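You operate a simulated robot arm through the tools that you are given. There is no shell and no other tool.

You run a simulated two-armed robot. Do the job below in one go: nothing can be reset, and whatever is moved stays where it is left.

JOB
Empty the tin marked heavy into the mixer and add two measures of water.
Fine: switch on, tin in the round dock, slider to feed and closed again; do not stir; the other tin stays. Set down upright: what you pick out.
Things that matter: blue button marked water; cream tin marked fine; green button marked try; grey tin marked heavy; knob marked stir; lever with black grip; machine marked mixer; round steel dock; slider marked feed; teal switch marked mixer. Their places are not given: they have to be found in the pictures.

The check looks at the end state, three seconds after you hand in, the way a careful person would. Anything else that was tipped, shoved, dropped, spilled or broken makes it a failure.

ROBOT AND FRAMES
Two 7-joint arms with three-finger grippers on one trunk that stands fixed in place. Base frame: the origin is at the foot of the trunk, x ahead of it, y to its left, z up. Readings come in mm, rad, newtons and seconds.
The left shoulder is at [30, 124, 1158], the right one opposite. With the tool pointing down near the work surface each hand reaches from about 100 to 780 mm from the base axis, measured 20 degrees to its own side. Payload 2.2 kg a hand.
The tool frame of a hand sits at the grasp point between the pads (the TCP): z along the fingers, y along the line on which they close. The tips reach 28 mm beyond it. The gripper opens to 102 mm; its body begins 71 mm behind the TCP.
Orientation is told as [roll, pitch, yaw] about the base's x, y, z axes, in that order, counted from this pose: with the fingers straight down and closing along the base's y, the tool's x points along the base's -x, its y along +y and its z along -z.

CONTROLS
- The arms move only by the tool arm_command. It takes "left_rows", "right_rows" or both (then of equal length, played together; a hand with none holds still); each is a list of rows, each a list of 7 numbers: the shift along the tool's x, y, z in mm, then the turn, a rotation vector about the tool's x, y, z in rad, then the finger opening in mm, from 0 to 102. In form: [[x, y, z, rx, ry, rz, grip], ...]. A call has 1 to 20 rows; each row shifts and turns the commanded pose from where the row before left it, along the tool's axes as they then stand. A row lasts 0.2 s, in which the tool goes at most 50 mm and 0.15 rad; a call with a longer step from one row to the next is refused whole, and so is a gripper value outside its range. Where a pose cannot be reached the arm comes as near as it can. A force on the tool above 40 N (or 10 N above the force at the start of the call, whichever is more), or a blocked arm, ends the call early, and 0.2 s more pass. The fingers move at their own pace (about 143.6 mm/s each) and stop on an object; they squeeze with about 24 N. The grip force told is the motor's: it shows also when the fingers shut on nothing. Time passes only in rows, and 0.2 s behind the last, so rows that do not move let the fingers close. It gives the time, the measured TCP pose, the force on the tool (base axes), the opening and the grip force at its end, in the units of the frame above (readings bear some noise), with the torque about the TCP (base axes, N m) and any sound that the robot's microphone picked up.
- Cameras (640 x 400 px; columns grow to the right, rows downward): "scene" is now at [50.4, 11, 1874.8]; the picture's right is [0.12, -0.99, 0.00], its down [-0.74, -0.09, -0.67] and it looks along [0.67, 0.08, -0.74] (base axes); focal length 364 px, centre (320, 200). "left" rides on the left gripper at [72, 38, -86] in its tool frame; the picture's right is [-0.46, 0.89, 0.00], its down [-0.60, -0.32, -0.73] and it looks along [-0.65, -0.34, 0.68] (tool axes); focal length 256 px, centre (320, 200). "right" rides on the right gripper at [69, 44, -86] in its tool frame; the picture's right is [-0.53, 0.85, 0.00], its down [-0.58, -0.36, -0.73] and it looks along [-0.62, -0.39, 0.68] (tool axes); focal length 256 px, centre (320, 200).
- camera(camera): a new picture of that camera. It takes no simulated time.
- move_column(by): moves the trunk up (or, below 0, down) by that many mm; the arms and the scene camera ride with it, the base frame stays. It gives what a move gives, with no picture.
- aim_head(pan, tilt): turns the head with the scene camera to pan (to the left, within 2.496 rad either way) and tilt (down, from -0.506 to 1.204), counted from straight ahead of the robot. It gives what a move gives.
- point_at(camera, pixels): there is no depth. For up to 12 entries [column, row, z] of the newest picture of that camera ("zoom" is the newest enlarged one), the place [x, y] in the base frame at which the ray of that pixel passes the height z, good to about 2 mm. It takes no simulated time.
- close_up(camera, box): a new picture of the part [left, top, right, bottom] of that camera's present view, enlarged. It takes no simulated time.
- hand_in(): hands the job in; it is judged then, once.

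Leave the grippers open and the arms clear of the work at the hand-in unless told otherwise.

The tools are called as name(argument=value, ...) on one line, values as JSON. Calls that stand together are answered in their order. arm_command: Moves the arms, as the interface text tells. Its arguments: {"type":"object","properties":{"left_rows":{"type":"array","items":{"type":"array","items":{"type":"number"}}},"right_rows":{"type":"array","items":{"type":"array","items":{"type":"number"}}}},"required":[]} The other tools are called the same way: move_column (by) moves the trunk up or down; aim_head (pan, tilt) turns the head that bears the scene camera; camera (camera) takes a picture; point_at (camera, pixels) gives the place at which the rays of pixels pass given heights; close_up (camera, box) takes an enlarged picture of a part of a camera's view; hand_in () hands the job in.

At the start:

```text
clock: 0.0
left_tool_pos: [575.1, 273.1, 1269.7]
left_tool_rot: [-0.001, 0.0, 0.001]
left_contact_force: [0.6, -0.9, 0.8]
left_ft_torque: [0.02, 0.01, -0.01]
left_finger_gap: 102.2
left_finger_force: 0.0
right_tool_pos: [533.3, -204.7, 1313.5]
right_tool_rot: [-0.001, 0.0, 0.0]
right_contact_force: [0.4, -0.5, 0.4]
right_ft_torque: [0.03, 0.01, -0.02]
right_finger_gap: 101.9
right_finger_force: 0.1
trunk travel left (down, up): [-400.0, 140.0]
head pan, tilt (commanded): [0.124, 0.834]
```

scene: 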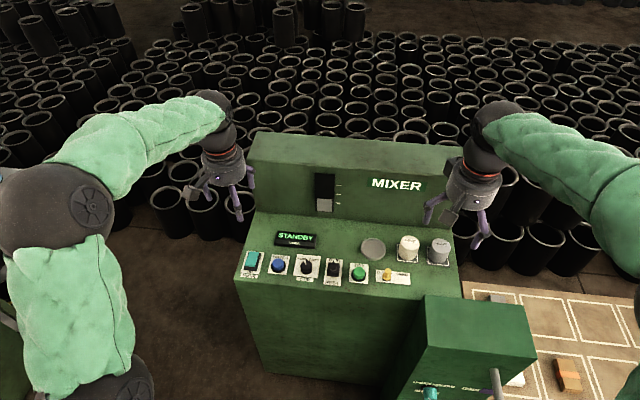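
right: 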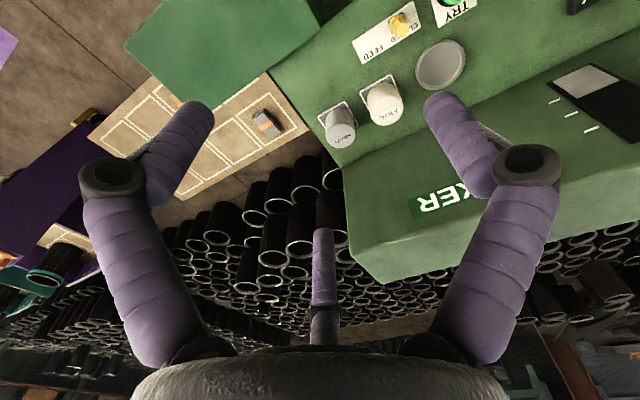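
left: 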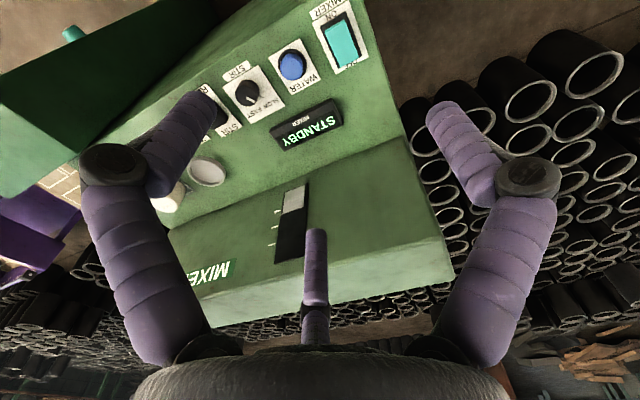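

I see a green machine marked MIXER with a panel of controls at rows 240-275, and two tins near (408,248) and (438,252). I'll enlarge the panel to read the labels.

close_up(camera="scene", box=[230, 220, 350, 295])

close_up(camera="scene", box=[340, 220, 460, 295])

close_up(camera="scene", box=[270, 150, 460, 270])

close_up(camera="scene", box=[380, 280, 640, 400])

```text
5.33 times, centred on (290, 258) of scene
```

zoom: 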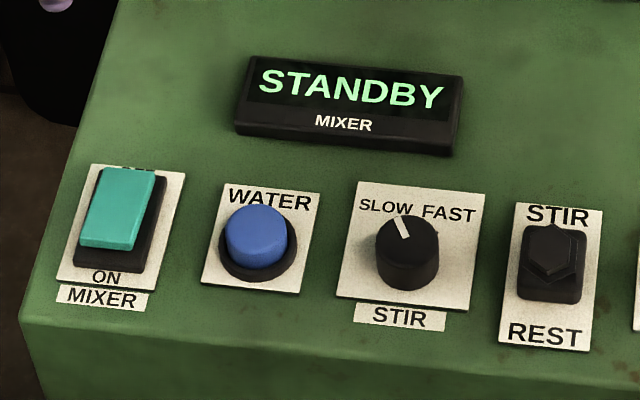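

```text
5.33 times, centred on (400, 258) of scene
```

zoom: 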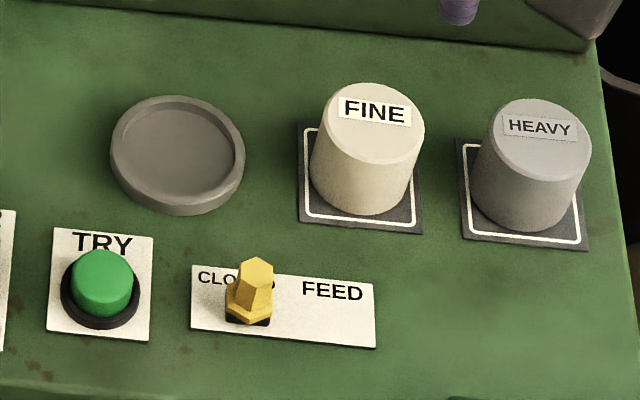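

```text
3.33 times, centred on (365, 210) of scene
```

zoom: 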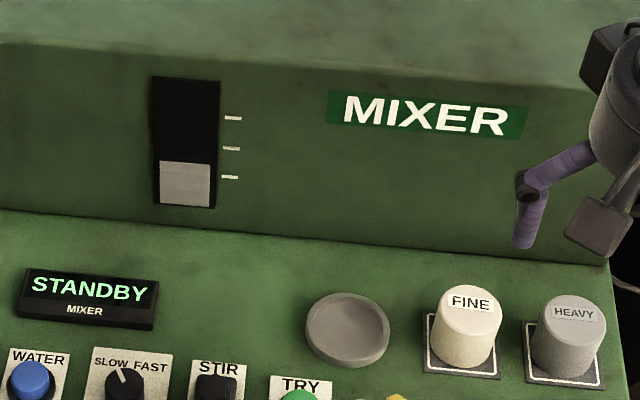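

```text
2.46 times, centred on (510, 340) of scene
```

zoom: 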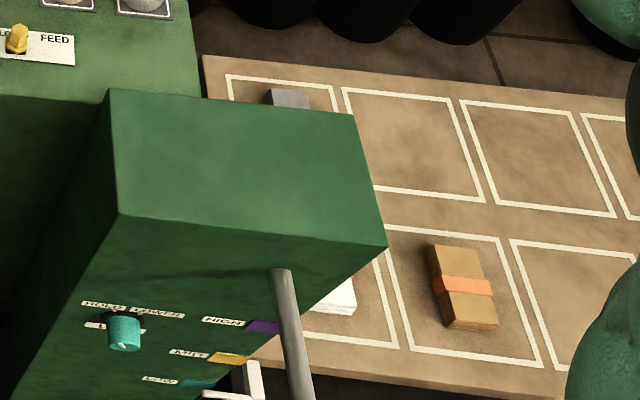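

The labels are readable: teal rocker, blue WATER, STIR knob, STIR/REST toggle, green TRY, yellow FEED slider, empty round dock, FINE and HEAVY tins. To get heights, I'll compare rays of the same features from the scene camera and the hand cameras at several heights.

point_at(camera="scene", pixels=[[278, 265, 800], [278, 265, 900], [278, 265, 1000], [278, 265, 1100], [374, 248, 800], [374, 248, 900], [374, 248, 1000], [374, 248, 1100]])

point_at(camera="left", pixels=[[292, 66, 800], [292, 66, 900], [292, 66, 1000], [292, 66, 1100], [208, 172, 800], [208, 172, 900], [208, 172, 1000], [208, 172, 1100]])

point_at(camera="right", pixels=[[441, 65, 800], [441, 65, 900], [441, 65, 1000], [441, 65, 1100]])

camera(camera="left")

camera(camera="right")

```text
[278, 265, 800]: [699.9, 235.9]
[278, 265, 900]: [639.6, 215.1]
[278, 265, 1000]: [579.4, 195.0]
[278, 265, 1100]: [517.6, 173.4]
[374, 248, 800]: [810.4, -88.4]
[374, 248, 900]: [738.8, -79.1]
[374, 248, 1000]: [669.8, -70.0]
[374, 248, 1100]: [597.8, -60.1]
```

```text
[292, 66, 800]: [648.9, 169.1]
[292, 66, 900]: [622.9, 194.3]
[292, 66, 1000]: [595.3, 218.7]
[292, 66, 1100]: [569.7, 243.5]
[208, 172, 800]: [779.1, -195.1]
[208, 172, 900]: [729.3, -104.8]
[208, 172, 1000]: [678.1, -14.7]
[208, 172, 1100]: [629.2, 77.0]
```

```text
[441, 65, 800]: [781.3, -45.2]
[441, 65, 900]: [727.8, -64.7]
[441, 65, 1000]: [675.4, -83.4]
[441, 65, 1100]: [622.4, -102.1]
```

```text
taken
```

left: 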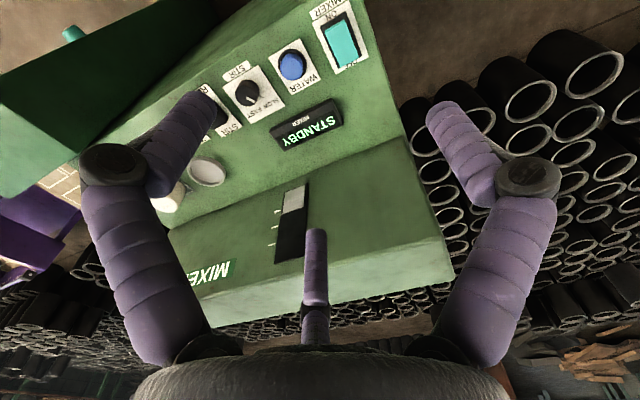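

```text
taken
```

right: 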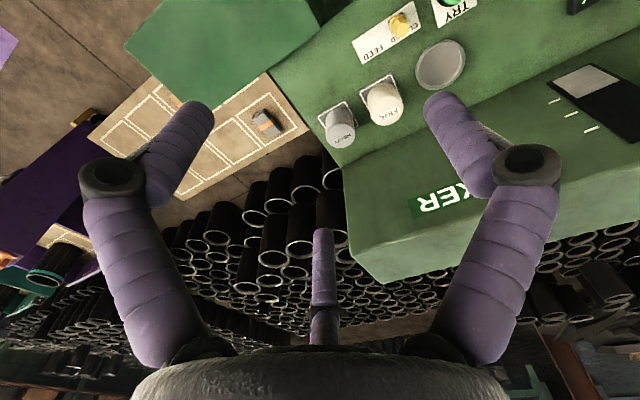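

Triangulating puts the blue button near (610, 205, ~949) and the dock near (705, -72, ~945). Next I turn the head to see the neighbouring machine at the lower right and anything else nearby.

aim_head(pan=-0.3, tilt=1.05)

camera(camera="scene")

```text
clock: 0.9
left_tool_pos: [574.7, 272.3, 1270.2]
left_tool_rot: [-0.001, 0.0, 0.0]
left_contact_force: [0.7, -0.1, 0.2]
left_ft_torque: [0.01, 0.01, 0.01]
left_finger_gap: 101.8
left_finger_force: 0.0
right_tool_pos: [531.2, -203.8, 1311.5]
right_tool_rot: [-0.002, -0.001, 0.0]
right_contact_force: [0.3, 0.3, -0.6]
right_ft_torque: [0.0, 0.03, 0.0]
right_finger_gap: 101.8
right_finger_force: 0.0
trunk travel left (down, up): [-400.0, 140.0]
head pan, tilt (commanded): [-0.3, 1.051]
```

```text
taken
```

scene: 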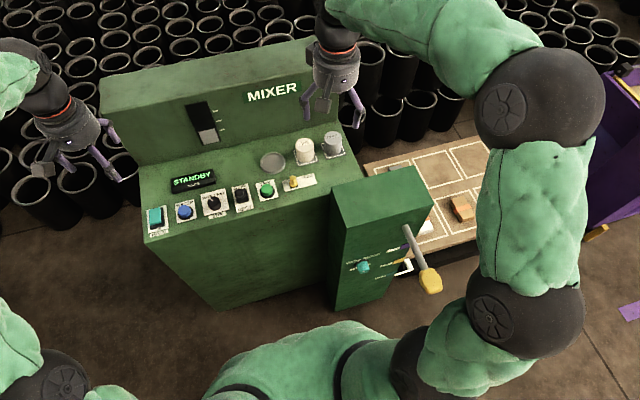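

The other machine has a lever with a yellow grip, so the "lever with black grip" is the STIR/REST toggle, which stays alone. I'll enlarge the other machine and measure its top height so the right arm can avoid it.

close_up(camera="scene", box=[300, 140, 460, 300])

close_up(camera="scene", box=[140, 140, 240, 240])

close_up(camera="scene", box=[220, 120, 350, 210])

```text
2.50 times, centred on (380, 220) of scene
```

zoom: 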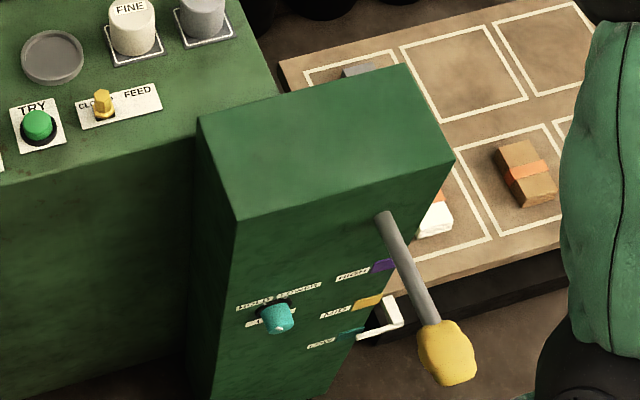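

```text
4.00 times, centred on (190, 190) of scene
```

zoom: 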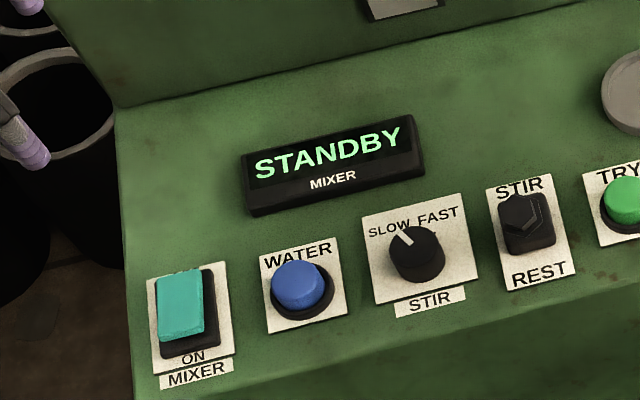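

```text
4.44 times, centred on (285, 165) of scene
```

zoom: 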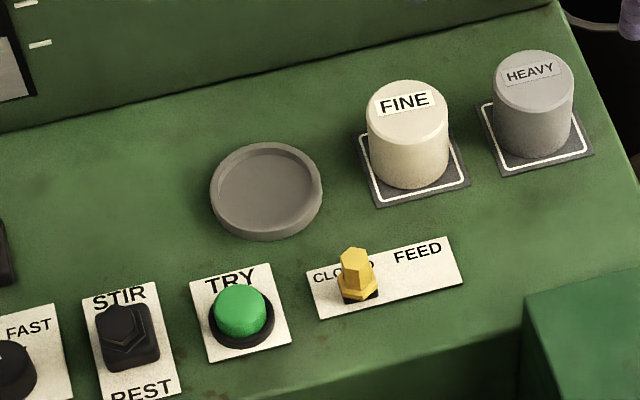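

I'll triangulate the neighbouring machine's far-right top corner, plus tins and panel features, from both cameras.

camera(camera="scene")

camera(camera="right")

point_at(camera="scene", pixels=[[416.8, 165.6, 900], [416.8, 165.6, 1000], [416.8, 165.6, 1100], [434, 204.8, 900], [434, 204.8, 1000], [434, 204.8, 1100], [331.2, 186.8, 900], [331.2, 186.8, 1000], [331.2, 186.8, 1100], [346.8, 228, 900], [346.8, 228, 1000], [346.8, 228, 1100]])

point_at(camera="right", pixels=[[193, 108, 900], [193, 108, 1000], [193, 108, 1100], [125, 50, 900], [125, 50, 1000], [125, 50, 1100], [320, 10, 900], [320, 10, 1000], [320, 10, 1100]])

```text
taken
```

scene: 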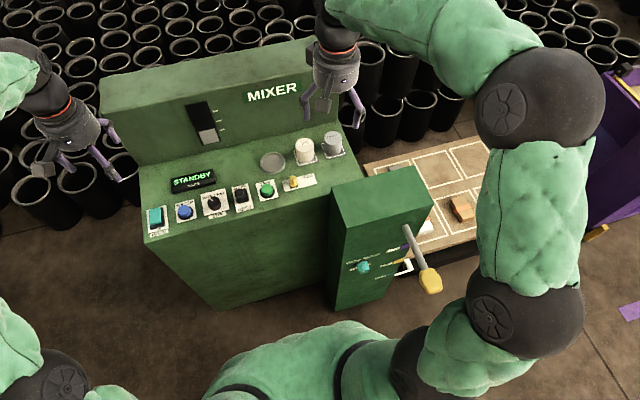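

```text
taken
```

right: 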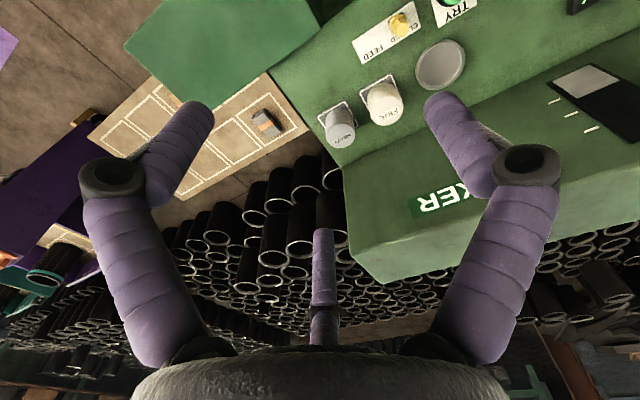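

```text
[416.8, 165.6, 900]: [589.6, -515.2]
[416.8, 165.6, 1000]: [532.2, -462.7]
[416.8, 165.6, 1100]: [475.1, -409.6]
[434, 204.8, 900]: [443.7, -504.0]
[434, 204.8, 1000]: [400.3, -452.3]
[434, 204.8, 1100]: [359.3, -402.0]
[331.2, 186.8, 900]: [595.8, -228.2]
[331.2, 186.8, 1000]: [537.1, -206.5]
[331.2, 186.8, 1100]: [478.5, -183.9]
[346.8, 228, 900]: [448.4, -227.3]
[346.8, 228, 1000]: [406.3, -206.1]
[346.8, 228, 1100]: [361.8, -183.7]
```

```text
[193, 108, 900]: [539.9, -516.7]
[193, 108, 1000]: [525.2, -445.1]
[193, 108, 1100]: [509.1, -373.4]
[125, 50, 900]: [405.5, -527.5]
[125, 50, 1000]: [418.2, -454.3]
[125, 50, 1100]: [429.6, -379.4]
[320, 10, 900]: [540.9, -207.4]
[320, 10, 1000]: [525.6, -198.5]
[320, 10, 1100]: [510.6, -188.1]
```

The neighbouring machine's top is about z 1015, spanning x 395–525, y -200 to -455. I'll now take enlarged hand-camera views for precise triangulation of panel parts.

close_up(camera="left", box=[220, 0, 380, 100])

close_up(camera="right", box=[310, 0, 486, 160])

```text
4.00 times, centred on (300, 50) of left
```

zoom: 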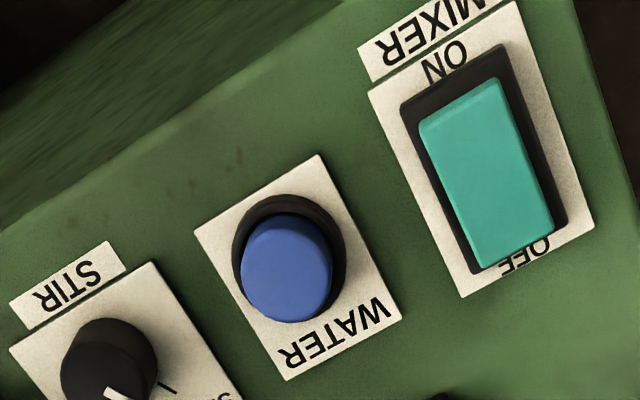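

```text
2.50 times, centred on (398, 80) of right
```

zoom: 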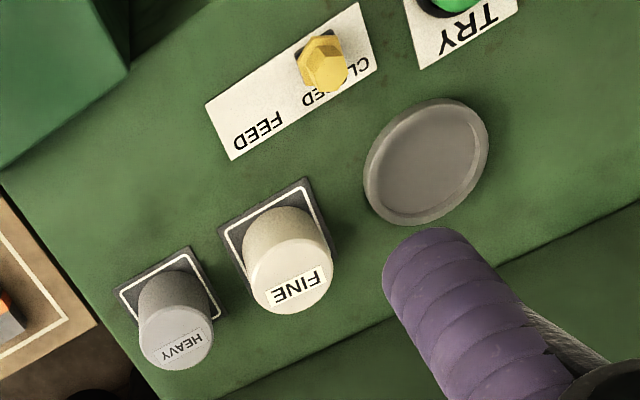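

I'll triangulate label-plate corners and the dock centre using fractional pixels from the zooms.

point_at(camera="scene", pixels=[[174.75, 203.5, 900], [174.75, 203.5, 1000], [197, 219.25, 900], [197, 219.25, 1000], [325.3, 159.2, 900], [325.3, 159.2, 1000], [346.4, 154.2, 900], [346.4, 154.2, 1000], [297.8, 166.1, 900], [297.8, 166.1, 1000], [272.85, 162.3, 900], [272.85, 162.3, 1000]])

point_at(camera="left", pixels=[[320.25, 80, 900], [320.25, 80, 1000], [268.25, 57.5, 900], [268.25, 57.5, 1000]])

point_at(camera="right", pixels=[[345.6, 98.8, 900], [345.6, 98.8, 1000], [316, 116, 900], [316, 116, 1000], [392.8, 71.2, 900], [392.8, 71.2, 1000], [440.8, 64.8, 900], [440.8, 64.8, 1000]])

```text
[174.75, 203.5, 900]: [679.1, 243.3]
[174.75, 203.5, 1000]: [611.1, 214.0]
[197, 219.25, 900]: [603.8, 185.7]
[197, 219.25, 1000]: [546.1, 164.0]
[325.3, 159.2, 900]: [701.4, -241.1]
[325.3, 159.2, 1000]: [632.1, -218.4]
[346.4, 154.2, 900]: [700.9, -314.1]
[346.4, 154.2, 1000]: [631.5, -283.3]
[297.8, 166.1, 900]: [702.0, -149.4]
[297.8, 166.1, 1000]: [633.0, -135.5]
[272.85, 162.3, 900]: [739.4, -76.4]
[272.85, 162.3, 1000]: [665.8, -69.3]
```

```text
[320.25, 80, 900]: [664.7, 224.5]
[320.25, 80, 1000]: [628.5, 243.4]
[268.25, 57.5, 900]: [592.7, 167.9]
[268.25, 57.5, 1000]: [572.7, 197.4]
```

```text
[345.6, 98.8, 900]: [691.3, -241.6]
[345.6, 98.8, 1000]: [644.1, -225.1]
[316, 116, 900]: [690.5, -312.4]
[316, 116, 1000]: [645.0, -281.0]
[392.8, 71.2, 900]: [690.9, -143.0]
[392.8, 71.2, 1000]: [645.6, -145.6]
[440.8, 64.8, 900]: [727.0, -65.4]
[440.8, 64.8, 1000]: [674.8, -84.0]
```

The panel seems to slope slightly (z ≈ 932 at x 585, ≈ 945 at x 670). Next I triangulate the tin tops and panel edges to learn the tilt.

point_at(camera="scene", pixels=[[332.9, 138, 950], [332.9, 138, 1050], [304.6, 144.3, 950], [304.6, 144.3, 1050]])

point_at(camera="right", pixels=[[340.4, 135.2, 950], [340.4, 135.2, 1050], [386.4, 110, 950], [386.4, 110, 1050]])

close_up(camera="scene", box=[90, 30, 350, 300])

close_up(camera="right", box=[320, 80, 420, 160])

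```text
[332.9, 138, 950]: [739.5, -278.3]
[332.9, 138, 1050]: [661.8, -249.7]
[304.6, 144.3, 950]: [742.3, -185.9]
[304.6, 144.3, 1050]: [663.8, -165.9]
```

```text
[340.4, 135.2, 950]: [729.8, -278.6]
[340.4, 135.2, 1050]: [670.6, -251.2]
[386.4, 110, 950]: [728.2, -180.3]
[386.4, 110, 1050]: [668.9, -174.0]
```

```text
1.48 times, centred on (220, 165) of scene
```

zoom: 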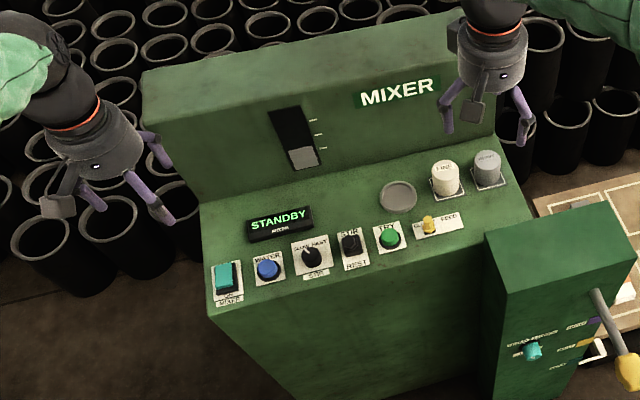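

```text
5.00 times, centred on (370, 120) of right
```

zoom: 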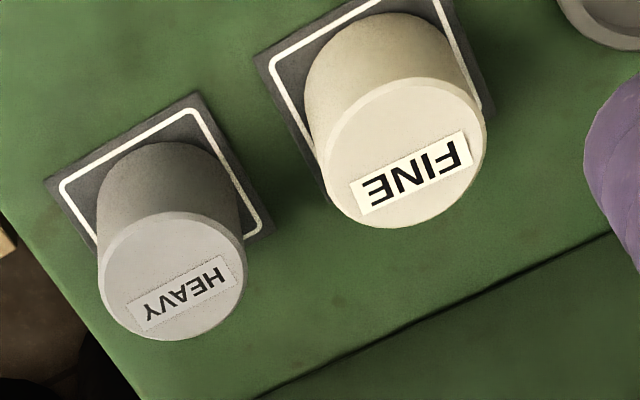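

Tin tops are near z 1003 and offset about 7 mm toward the robot from the bases, consistent with an ~8° sloped panel. I'll triangulate the rocker's ON edge and the blue button top.

point_at(camera="scene", pixels=[[156.5, 223.5, 900], [156.5, 223.5, 1000], [185, 210.75, 900], [185, 210.75, 1000]])

point_at(camera="left", pixels=[[334.75, 25.5, 900], [334.75, 25.5, 1000], [291.75, 67, 900], [291.75, 67, 1000]])

```text
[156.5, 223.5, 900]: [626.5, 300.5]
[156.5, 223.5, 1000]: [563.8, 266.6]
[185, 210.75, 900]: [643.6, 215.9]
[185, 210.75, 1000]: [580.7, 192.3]
```

```text
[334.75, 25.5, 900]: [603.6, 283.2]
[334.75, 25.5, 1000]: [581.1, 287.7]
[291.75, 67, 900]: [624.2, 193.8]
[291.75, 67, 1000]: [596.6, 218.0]
```

Rocker ON edge near (594, 285, ~950), blue button top near (611, 204, ~950). I'll bring both hands lower (tips still well above everything) for closer views.

arm_command(left_rows=[[3.7, 14.5, 35, 0, 0, 0, 102], [3.7, 14.5, 35, 0, 0, 0, 102], [3.7, 14.5, 35, 0, 0, 0, 102], [3.7, 14.5, 35, 0, 0, 0, 102], [0, 0, 0, 0, 0, 0, 102]], right_rows=[[-17.25, -6.5, 40.25, 0, 0, 0, 102], [-17.25, -6.5, 40.25, 0, 0, 0, 102], [-17.25, -6.5, 40.25, 0, 0, 0, 102], [-17.25, -6.5, 40.25, 0, 0, 0, 102], [0, 0, 0, 0, 0, 0, 102]])

camera(camera="scene")

camera(camera="left")

camera(camera="right")

```text
clock: 2.1
left_tool_pos: [559.0, 329.9, 1130.9]
left_tool_rot: [0.0, -0.002, 0.0]
left_contact_force: [-0.1, 0.9, 0.1]
left_ft_torque: [0.0, -0.05, 0.0]
left_finger_gap: 102.1
left_finger_force: 0.1
right_tool_pos: [600.5, -230.2, 1152.5]
right_tool_rot: [-0.001, -0.002, 0.001]
right_contact_force: [-0.3, 0.2, -1.0]
right_ft_torque: [0.0, -0.01, -0.01]
right_finger_gap: 102.1
right_finger_force: 0.0
trunk travel left (down, up): [-400.0, 140.0]
head pan, tilt (commanded): [-0.3, 1.051]
```

```text
taken
```

scene: 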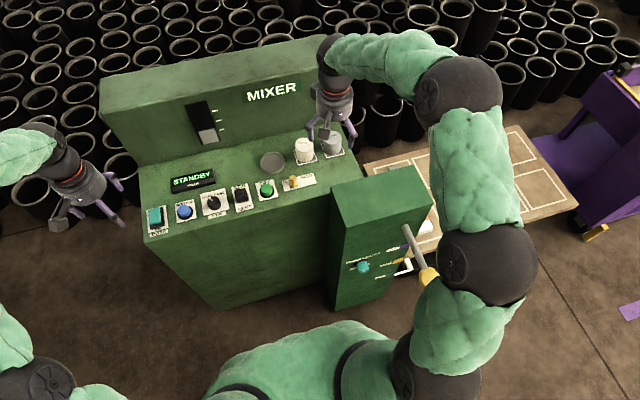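

```text
taken
```

left: 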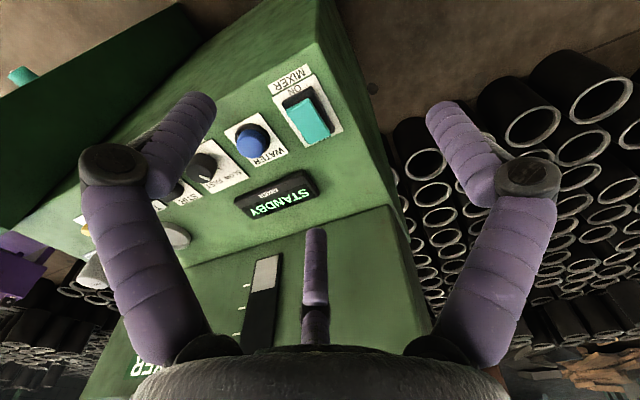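

```text
taken
```

right: 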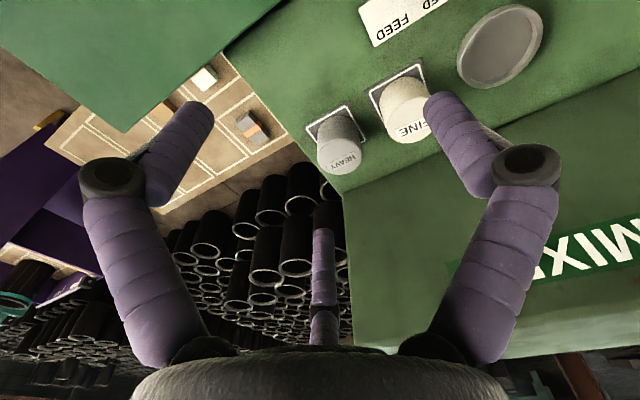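

Arms are clear. I'll enlarge the closer views of the rocker/button and the tins/dock.

close_up(camera="left", box=[190, 50, 350, 150])

close_up(camera="right", box=[290, 0, 450, 180])

close_up(camera="scene", box=[140, 150, 240, 240])

close_up(camera="scene", box=[240, 120, 360, 210])

```text
4.00 times, centred on (270, 100) of left
```

zoom: 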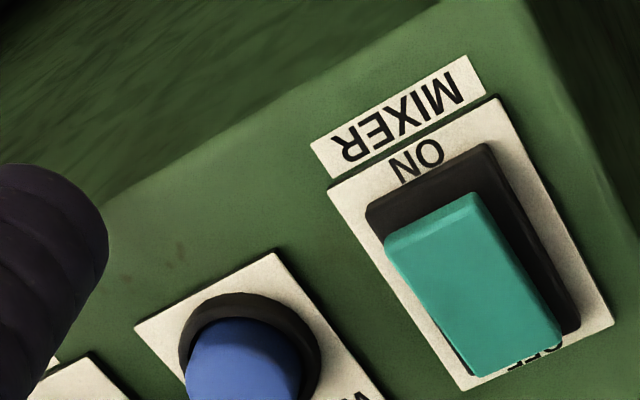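

```text
2.22 times, centred on (370, 90) of right
```

zoom: 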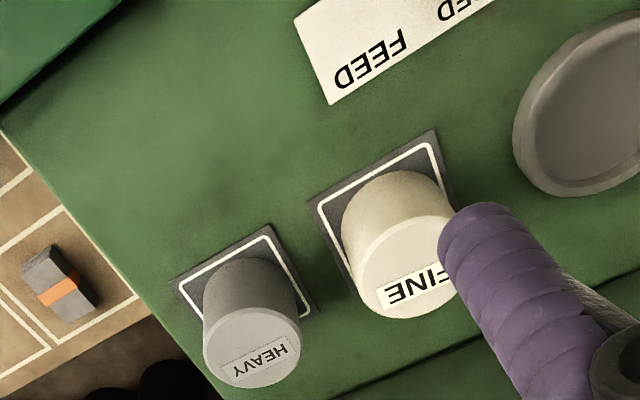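

```text
4.44 times, centred on (190, 195) of scene
```

zoom: 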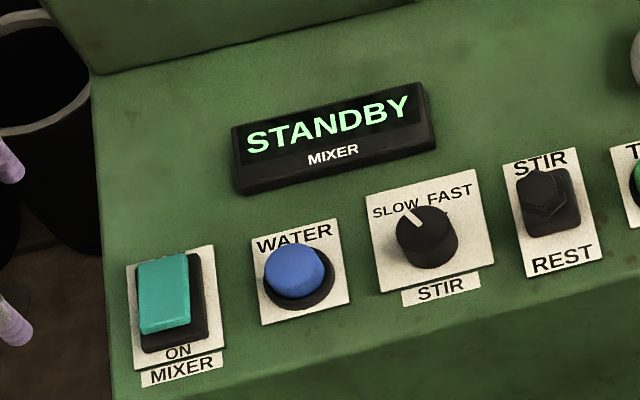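

```text
4.44 times, centred on (300, 165) of scene
```

zoom: 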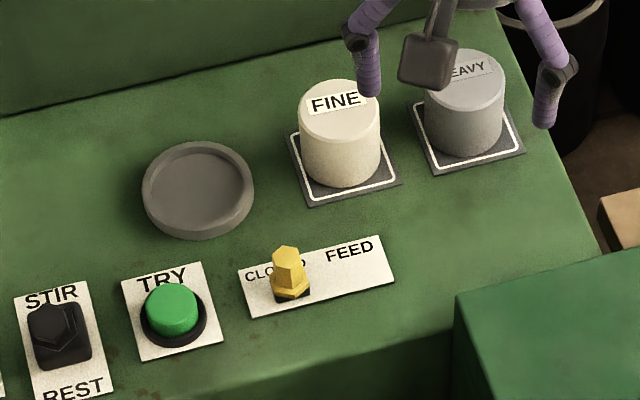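

Using the closer views I triangulate rocker plate, tin plate and feed plate corners.

point_at(camera="left", pixels=[[272, 97.5, 900], [272, 97.5, 1000], [314, 73.75, 900], [314, 73.75, 1000], [343.25, 131.75, 900], [343.25, 131.75, 1000], [305.5, 147.5, 900], [305.5, 147.5, 1000]])

point_at(camera="scene", pixels=[[168.6, 228.1, 900], [168.6, 228.1, 1000], [147.9, 233.25, 900], [147.9, 233.25, 1000], [146.35, 209.85, 900], [146.35, 209.85, 1000], [166.4, 205.35, 900], [166.4, 205.35, 1000], [313.5, 173.3, 900], [313.5, 173.3, 1000], [316.65, 183.9, 900], [316.65, 183.9, 1000]])

point_at(camera="right", pixels=[[375.4, 46.8, 900], [375.4, 46.8, 1000], [357.85, 6.3, 900], [357.85, 6.3, 1000], [347.5, 101.25, 900], [347.5, 101.25, 1000], [303.4, 126, 900], [303.4, 126, 1000], [368.65, 138.6, 900], [368.65, 138.6, 1000]])

point_at(camera="scene", pixels=[[325.9, 158.9, 900], [325.9, 158.9, 1000], [346.1, 154.2, 900], [346.1, 154.2, 1000]])

```text
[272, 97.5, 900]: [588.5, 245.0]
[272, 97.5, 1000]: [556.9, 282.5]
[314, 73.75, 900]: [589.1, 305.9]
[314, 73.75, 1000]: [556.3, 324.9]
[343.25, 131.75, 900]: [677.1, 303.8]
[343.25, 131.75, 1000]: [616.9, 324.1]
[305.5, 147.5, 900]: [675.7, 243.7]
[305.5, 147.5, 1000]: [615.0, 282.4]
```

```text
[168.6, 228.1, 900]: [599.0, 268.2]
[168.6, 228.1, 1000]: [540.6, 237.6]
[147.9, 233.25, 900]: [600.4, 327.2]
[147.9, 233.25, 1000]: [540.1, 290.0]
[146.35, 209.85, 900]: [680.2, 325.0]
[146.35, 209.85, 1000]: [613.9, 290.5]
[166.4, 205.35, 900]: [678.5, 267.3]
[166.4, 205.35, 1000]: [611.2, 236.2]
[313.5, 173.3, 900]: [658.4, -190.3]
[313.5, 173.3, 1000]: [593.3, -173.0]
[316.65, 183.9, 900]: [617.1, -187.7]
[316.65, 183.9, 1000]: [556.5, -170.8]
```

```text
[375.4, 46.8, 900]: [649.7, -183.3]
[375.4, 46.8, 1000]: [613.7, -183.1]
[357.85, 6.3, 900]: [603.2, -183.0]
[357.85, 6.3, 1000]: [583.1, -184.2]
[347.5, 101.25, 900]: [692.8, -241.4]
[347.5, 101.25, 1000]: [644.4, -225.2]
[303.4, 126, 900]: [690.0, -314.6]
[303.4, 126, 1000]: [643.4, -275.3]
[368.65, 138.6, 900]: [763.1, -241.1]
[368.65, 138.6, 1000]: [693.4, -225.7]
```

```text
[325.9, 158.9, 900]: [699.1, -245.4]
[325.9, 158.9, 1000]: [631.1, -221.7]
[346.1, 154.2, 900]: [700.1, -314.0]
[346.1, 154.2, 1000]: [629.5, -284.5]
```

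The rocker plate corners now agree at z ≈ 936 both near and far, so the panel looks level. I'll check the tin-top centre and edges for the tin's diameter and height.

close_up(camera="right", box=[300, 90, 380, 180])

point_at(camera="right", pixels=[[339.4, 156.2, 980], [339.4, 156.2, 1000], [339.4, 156.2, 1020]])

point_at(camera="scene", pixels=[[332.9, 138, 980], [332.9, 138, 1000], [332.9, 138, 1020], [304.6, 144.3, 980], [304.6, 144.3, 1000]])

```text
4.44 times, centred on (340, 135) of right
```

zoom: 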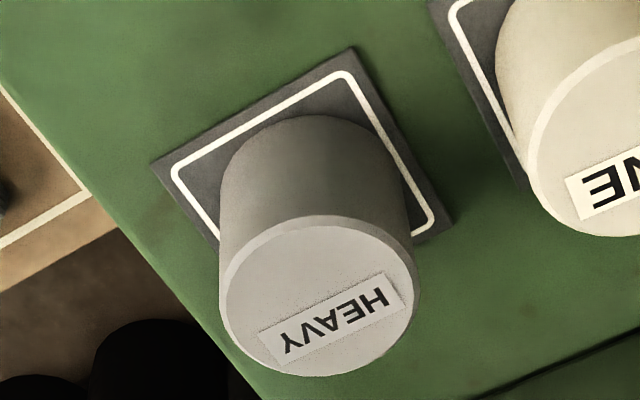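

```text
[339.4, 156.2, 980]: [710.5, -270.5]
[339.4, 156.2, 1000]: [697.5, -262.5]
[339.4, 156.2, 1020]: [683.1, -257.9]
```

```text
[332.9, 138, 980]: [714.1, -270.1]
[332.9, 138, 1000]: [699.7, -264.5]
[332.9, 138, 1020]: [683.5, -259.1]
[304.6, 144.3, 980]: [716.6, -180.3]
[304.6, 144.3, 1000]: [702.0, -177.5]
```

The tin is about 54 mm wide, top near z 990, centre near (705, -267); plate centre (706, -268). Now I bring the left hand over the rocker's ON end with fingers closed, staying above it (tips at ~z 982), and look.

arm_command(left_rows=[[-8.75, -11.25, 30.25, 0, 0, 0, 0], [-8.75, -11.25, 30.25, 0, 0, 0, 0], [-8.75, -11.25, 30.25, 0, 0, 0, 0], [-8.75, -11.25, 30.25, 0, 0, 0, 0], [0, 0, 0, 0, 0, 0, 0], [0, 0, 0, 0, 0, 0, 0]])

camera(camera="left")

close_up(camera="scene", box=[100, 140, 240, 240])

```text
clock: 3.5
left_tool_pos: [594.4, 285.5, 1008.7]
left_tool_rot: [0.001, 0.0, 0.002]
left_contact_force: [0.6, 0.2, 0.1]
left_ft_torque: [0.01, 0.02, 0.05]
left_finger_gap: 2.2
left_finger_force: 24.0
right_tool_pos: [601.1, -229.6, 1151.8]
right_tool_rot: [0.001, 0.001, 0.0]
right_contact_force: [0.0, 0.1, 0.2]
right_ft_torque: [-0.03, 0.01, -0.01]
right_finger_gap: 102.2
right_finger_force: 0.0
trunk travel left (down, up): [-400.0, 140.0]
head pan, tilt (commanded): [-0.3, 1.051]
```

```text
taken
```

left: 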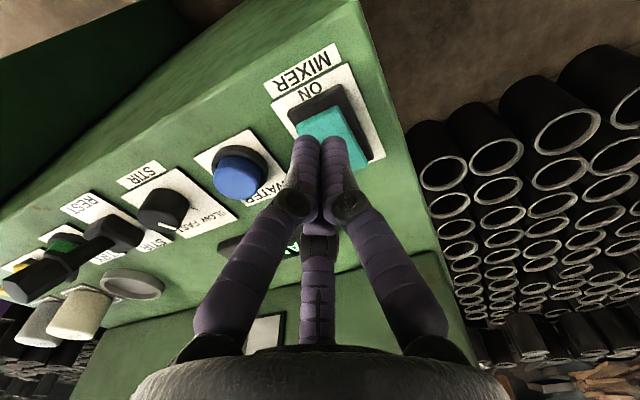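

```text
4.00 times, centred on (170, 190) of scene
```

zoom: 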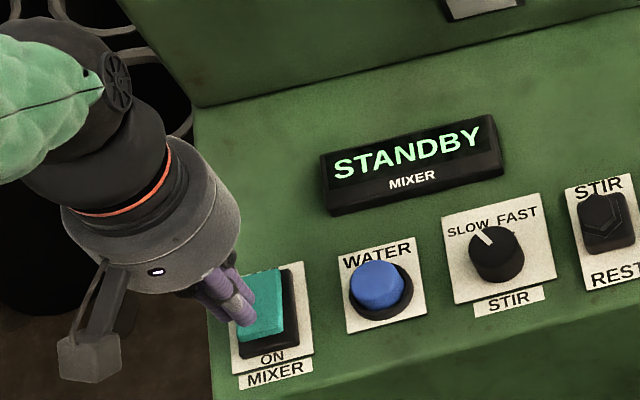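

The closed fingertips sit above the rocker's ON end. I also notice the STIR/REST lever stands tall (about z 1015, around y 40) and must be avoided. Next I descend slowly toward the ON end.

arm_command(left_rows=[[0, 0, 8, 0, 0, 0, 0], [0, 0, 8, 0, 0, 0, 0], [0, 0, 6, 0, 0, 0, 0], [0, 0, 4, 0, 0, 0, 0], [0, 0, 3, 0, 0, 0, 0], [0, 0, 3, 0, 0, 0, 0]])

camera(camera="left")

close_up(camera="scene", box=[100, 140, 240, 240])

```text
clock: 4.9
left_tool_pos: [594.9, 285.1, 978.0]
left_tool_rot: [0.001, -0.002, 0.0]
left_contact_force: [-1.8, -0.9, 5.8]
left_ft_torque: [-0.04, -0.03, -0.04]
left_finger_gap: 2.5
left_finger_force: 24.3
right_tool_pos: [601.8, -230.1, 1151.8]
right_tool_rot: [-0.001, 0.0, 0.0]
right_contact_force: [-0.5, 0.2, -0.9]
right_ft_torque: [-0.01, -0.02, 0.02]
right_finger_gap: 102.1
right_finger_force: 0.1
trunk travel left (down, up): [-400.0, 140.0]
head pan, tilt (commanded): [-0.3, 1.051]
```

```text
taken
```

left: 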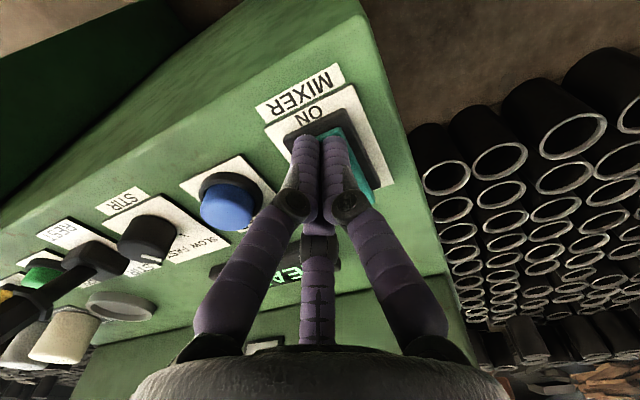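

```text
4.00 times, centred on (170, 190) of scene
```

zoom: 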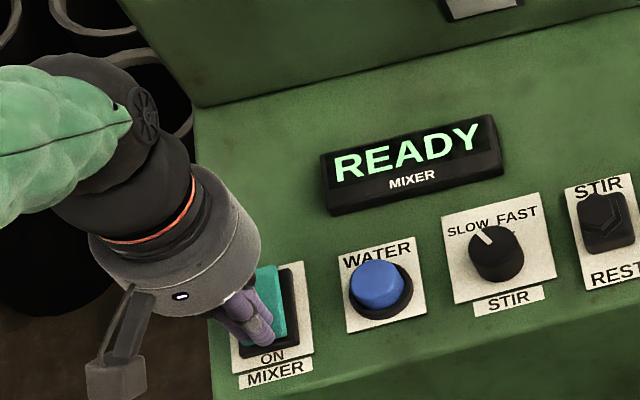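

The display now shows READY with a contact force of about 6 N, so the switch went on. I'll lift straight up and check that it stays on.

arm_command(left_rows=[[0, 0, -10, 0, 0, 0, 0], [0, 0, -20, 0, 0, 0, 0], [0, 0, -20, 0, 0, 0, 0], [0, 0, -20, 0, 0, 0, 0]])

close_up(camera="scene", box=[100, 140, 240, 240])

close_up(camera="left", box=[180, 50, 380, 180])

close_up(camera="scene", box=[150, 80, 300, 170])

```text
clock: 5.9
left_tool_pos: [594.6, 285.7, 1048.3]
left_tool_rot: [0.001, 0.0, -0.001]
left_contact_force: [-0.3, -0.4, -0.2]
left_ft_torque: [-0.05, -0.03, -0.04]
left_finger_gap: 2.4
left_finger_force: 24.1
right_tool_pos: [600.9, -229.1, 1151.2]
right_tool_rot: [0.001, -0.001, -0.001]
right_contact_force: [-0.2, 0.2, -0.3]
right_ft_torque: [-0.02, 0.0, 0.02]
right_finger_gap: 101.8
right_finger_force: 0.0
trunk travel left (down, up): [-400.0, 140.0]
head pan, tilt (commanded): [-0.3, 1.051]
```

```text
4.00 times, centred on (170, 190) of scene
```

zoom: 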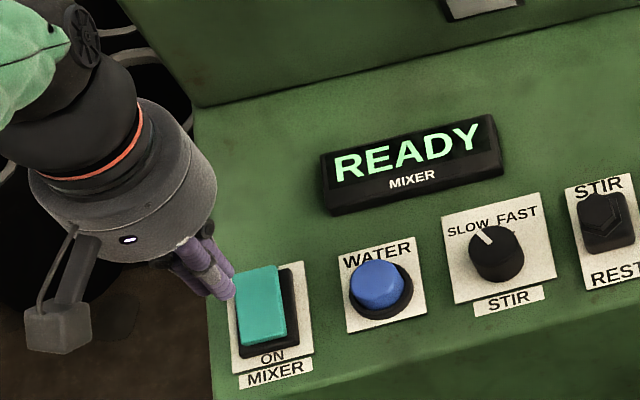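

```text
3.08 times, centred on (280, 115) of left
```

zoom: 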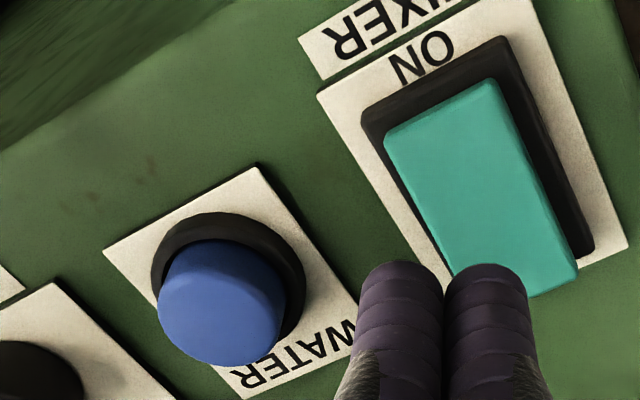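

```text
4.27 times, centred on (225, 125) of scene
```

zoom: 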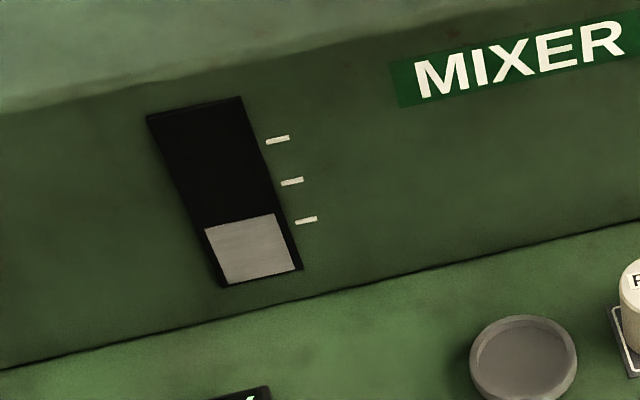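

The mixer is on (READY). Before moving the right hand to the HEAVY tin, I'll find where the back wall starts and how high it is.

camera(camera="scene")

camera(camera="right")

point_at(camera="scene", pixels=[[272.5, 136.7, 936], [300, 130, 936], [110, 103, 1000], [110, 103, 1100], [110, 103, 1200], [320, 36, 1000], [320, 36, 1100], [320, 36, 1200]])

```text
taken
```

scene: 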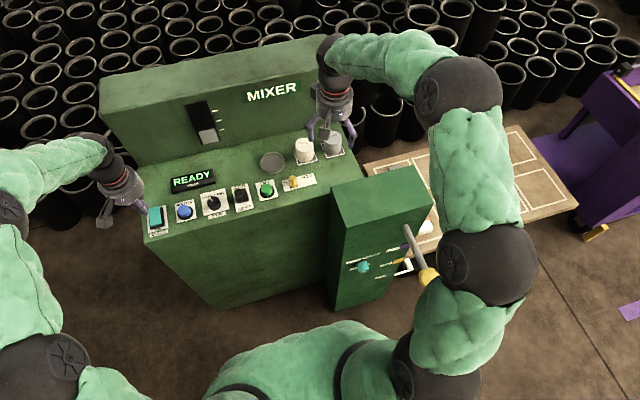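

```text
taken
```

right: 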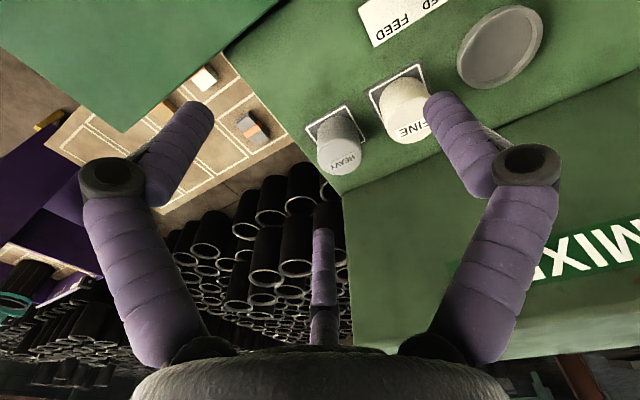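

```text
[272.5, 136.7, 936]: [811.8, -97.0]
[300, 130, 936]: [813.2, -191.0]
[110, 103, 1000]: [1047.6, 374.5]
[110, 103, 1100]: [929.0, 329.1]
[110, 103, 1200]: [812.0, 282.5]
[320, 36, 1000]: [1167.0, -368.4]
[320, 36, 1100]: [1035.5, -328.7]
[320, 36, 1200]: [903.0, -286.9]
```

The wall foot is at x ≈ 812, leaving room. I move the right hand above the HEAVY tin (705, -267) at z 1085, then turn it 60° so no finger goes between the two tins.

arm_command(right_rows=[[-26.1, -9.4, 16.6, 0, 0, 0, 102], [-26.1, -9.4, 16.6, 0, 0, 0, 102], [-26.1, -9.4, 16.6, 0, 0, 0, 102], [-26.1, -9.4, 16.6, 0, 0, 0, 102], [0, 0, 0, 0, 0, -0.1496, 102], [0, 0, 0, 0, 0, -0.1496, 102], [0, 0, 0, 0, 0, -0.1496, 102], [0, 0, 0, 0, 0, -0.1496, 102], [0, 0, 0, 0, 0, -0.1496, 102], [0, 0, 0, 0, 0, -0.1496, 102], [0, 0, 0, 0, 0, -0.1496, 102], [0, 0, 0, 0, 0, 0, 102]])

camera(camera="scene")

camera(camera="right")

```text
clock: 8.5
left_tool_pos: [596.0, 285.1, 1046.2]
left_tool_rot: [0.0, 0.0, 0.0]
left_contact_force: [0.1, 0.9, 0.1]
left_ft_torque: [0.01, 0.0, 0.0]
left_finger_gap: 2.3
left_finger_force: 24.5
right_tool_pos: [706.0, -267.8, 1084.7]
right_tool_rot: [0.0, 0.0, 1.048]
right_contact_force: [0.1, 0.8, -0.4]
right_ft_torque: [-0.01, 0.0, 0.0]
right_finger_gap: 101.9
right_finger_force: 0.0
trunk travel left (down, up): [-400.0, 140.0]
head pan, tilt (commanded): [-0.3, 1.051]
```

```text
taken
```

scene: 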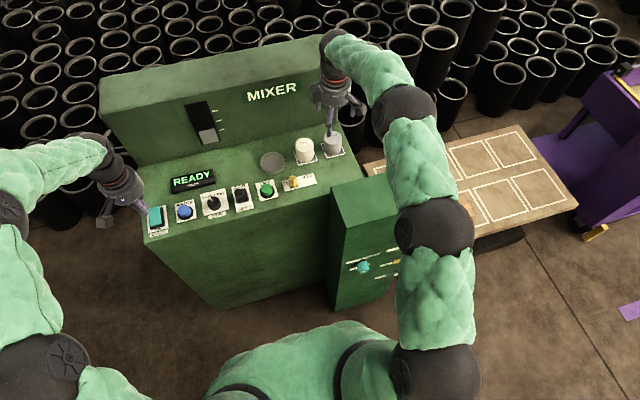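

```text
taken
```

right: 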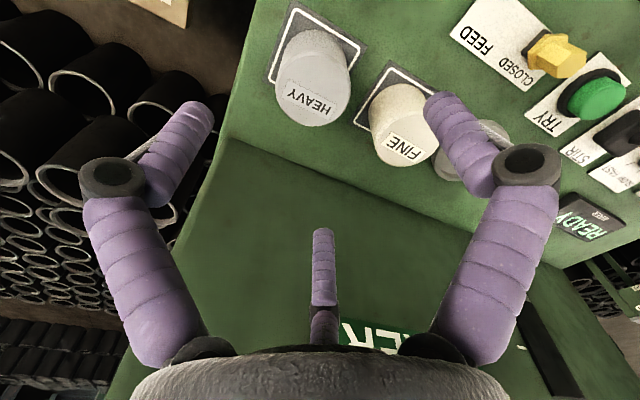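

The pose was reached with the arm well above the neighbouring machine. I enlarge the right view to check centring: the TCP axis at z 990 should project near (319, 94).

close_up(camera="right", box=[250, 0, 410, 160])

point_at(camera="right", pixels=[[319, 94, 990], [319, 94, 936]])

point_at(camera="scene", pixels=[[435, 220, 1100], [435, 220, 1200], [435, 220, 1300]])

```text
2.50 times, centred on (330, 80) of right
```

zoom: 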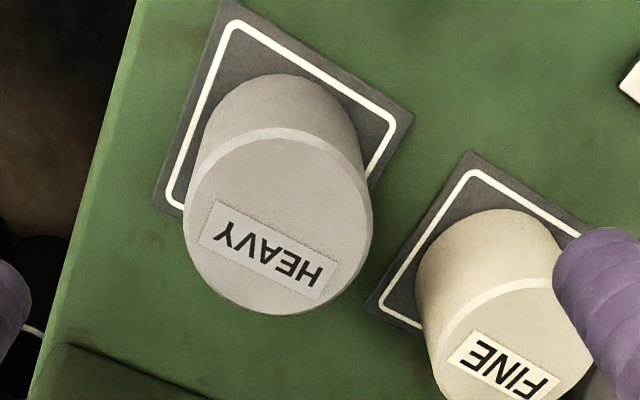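

```text
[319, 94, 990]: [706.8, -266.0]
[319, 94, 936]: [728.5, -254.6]
```

```text
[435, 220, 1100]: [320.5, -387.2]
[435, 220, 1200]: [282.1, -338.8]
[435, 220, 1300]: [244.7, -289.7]
```

point_at(camera="right", pixels=[[313.2, 88.8, 985], [313.2, 88.8, 990], [313.2, 88.8, 1000], [292, 0, 937], [366.8, 46, 937], [264, 82.8, 937], [388.8, 60.8, 937], [344.4, 126, 937]])

```text
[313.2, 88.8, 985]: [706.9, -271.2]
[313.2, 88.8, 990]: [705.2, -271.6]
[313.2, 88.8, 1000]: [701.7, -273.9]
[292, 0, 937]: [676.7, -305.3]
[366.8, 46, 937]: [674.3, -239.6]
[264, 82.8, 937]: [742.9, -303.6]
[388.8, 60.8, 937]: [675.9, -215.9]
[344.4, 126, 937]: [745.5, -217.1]
```

Tin centre is about (707.5, -270.5) with top ≈ 985. I shift a few mm and descend to TCP z 978 (tips at 950, above the panel), fingers wide open.

arm_command(right_rows=[[1.85, -2.8, 20, 0, 0, 0, 102], [0, 0, 20, 0, 0, 0, 102], [0, 0, 20, 0, 0, 0, 102], [0, 0, 16, 0, 0, 0, 102], [0, 0, 12, 0, 0, 0, 102], [0, 0, 10, 0, 0, 0, 102], [0, 0, 8, 0, 0, 0, 102], [0, 0, 0, 0, 0, 0, 102]])

camera(camera="right")

camera(camera="scene")

close_up(camera="scene", box=[260, 80, 380, 180])

```text
clock: 10.3
left_tool_pos: [595.3, 284.2, 1046.3]
left_tool_rot: [0.001, 0.001, 0.0]
left_contact_force: [-0.6, 0.2, -0.7]
left_ft_torque: [0.02, -0.02, 0.06]
left_finger_gap: 2.3
left_finger_force: 23.2
right_tool_pos: [706.7, -270.0, 979.0]
right_tool_rot: [-0.001, 0.0, 1.048]
right_contact_force: [-0.7, -0.5, -0.3]
right_ft_torque: [-0.02, 0.01, 0.0]
right_finger_gap: 102.2
right_finger_force: 0.1
trunk travel left (down, up): [-400.0, 140.0]
head pan, tilt (commanded): [-0.3, 1.051]
```

```text
taken
```

right: 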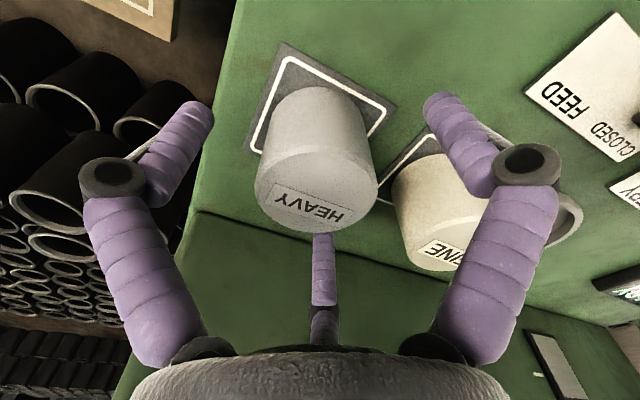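

```text
taken
```

scene: 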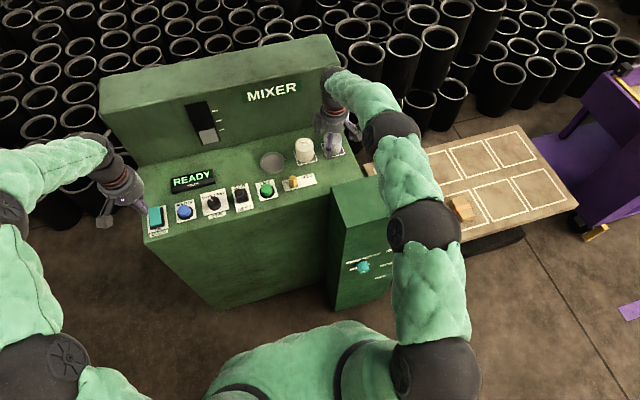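

```text
4.00 times, centred on (320, 130) of scene
```

zoom: 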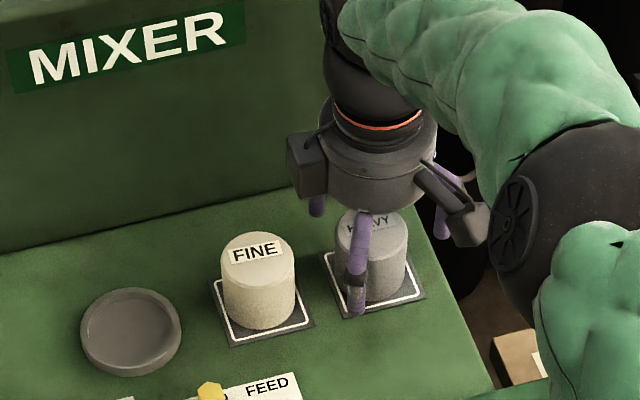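

The tin is centred between the fingers. I close the fingers on it without moving.

arm_command(right_rows=[[0, 0, 0, 0, 0, 0, 70], [0, 0, 0, 0, 0, 0, 60], [0, 0, 0, 0, 0, 0, 40], [0, 0, 0, 0, 0, 0, 40], [0, 0, 0, 0, 0, 0, 40], [0, 0, 0, 0, 0, 0, 40]])

camera(camera="right")

close_up(camera="scene", box=[260, 80, 380, 180])

```text
clock: 11.7
left_tool_pos: [594.4, 285.7, 1045.9]
left_tool_rot: [0.0, 0.001, -0.001]
left_contact_force: [-0.7, 0.5, 0.4]
left_ft_torque: [-0.01, 0.04, -0.02]
left_finger_gap: 2.2
left_finger_force: 23.7
right_tool_pos: [706.4, -270.7, 980.5]
right_tool_rot: [0.002, 0.001, 1.047]
right_contact_force: [1.0, -0.8, 2.1]
right_ft_torque: [0.06, 0.01, -0.04]
right_finger_gap: 54.4
right_finger_force: 24.1
trunk travel left (down, up): [-400.0, 140.0]
head pan, tilt (commanded): [-0.3, 1.051]
```

```text
taken
```

right: 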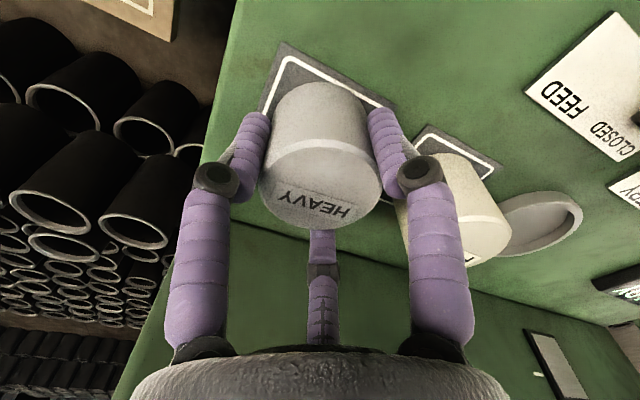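

```text
4.00 times, centred on (320, 130) of scene
```

zoom: 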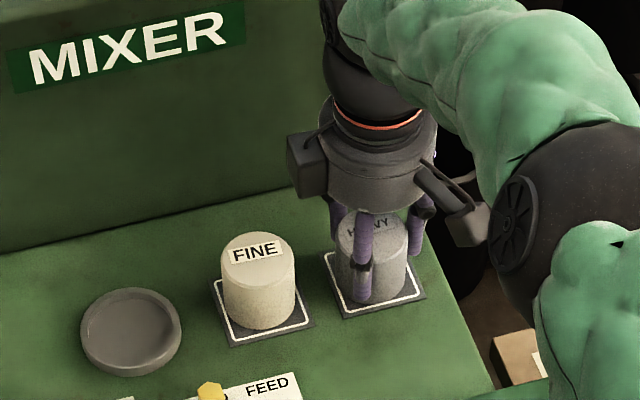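

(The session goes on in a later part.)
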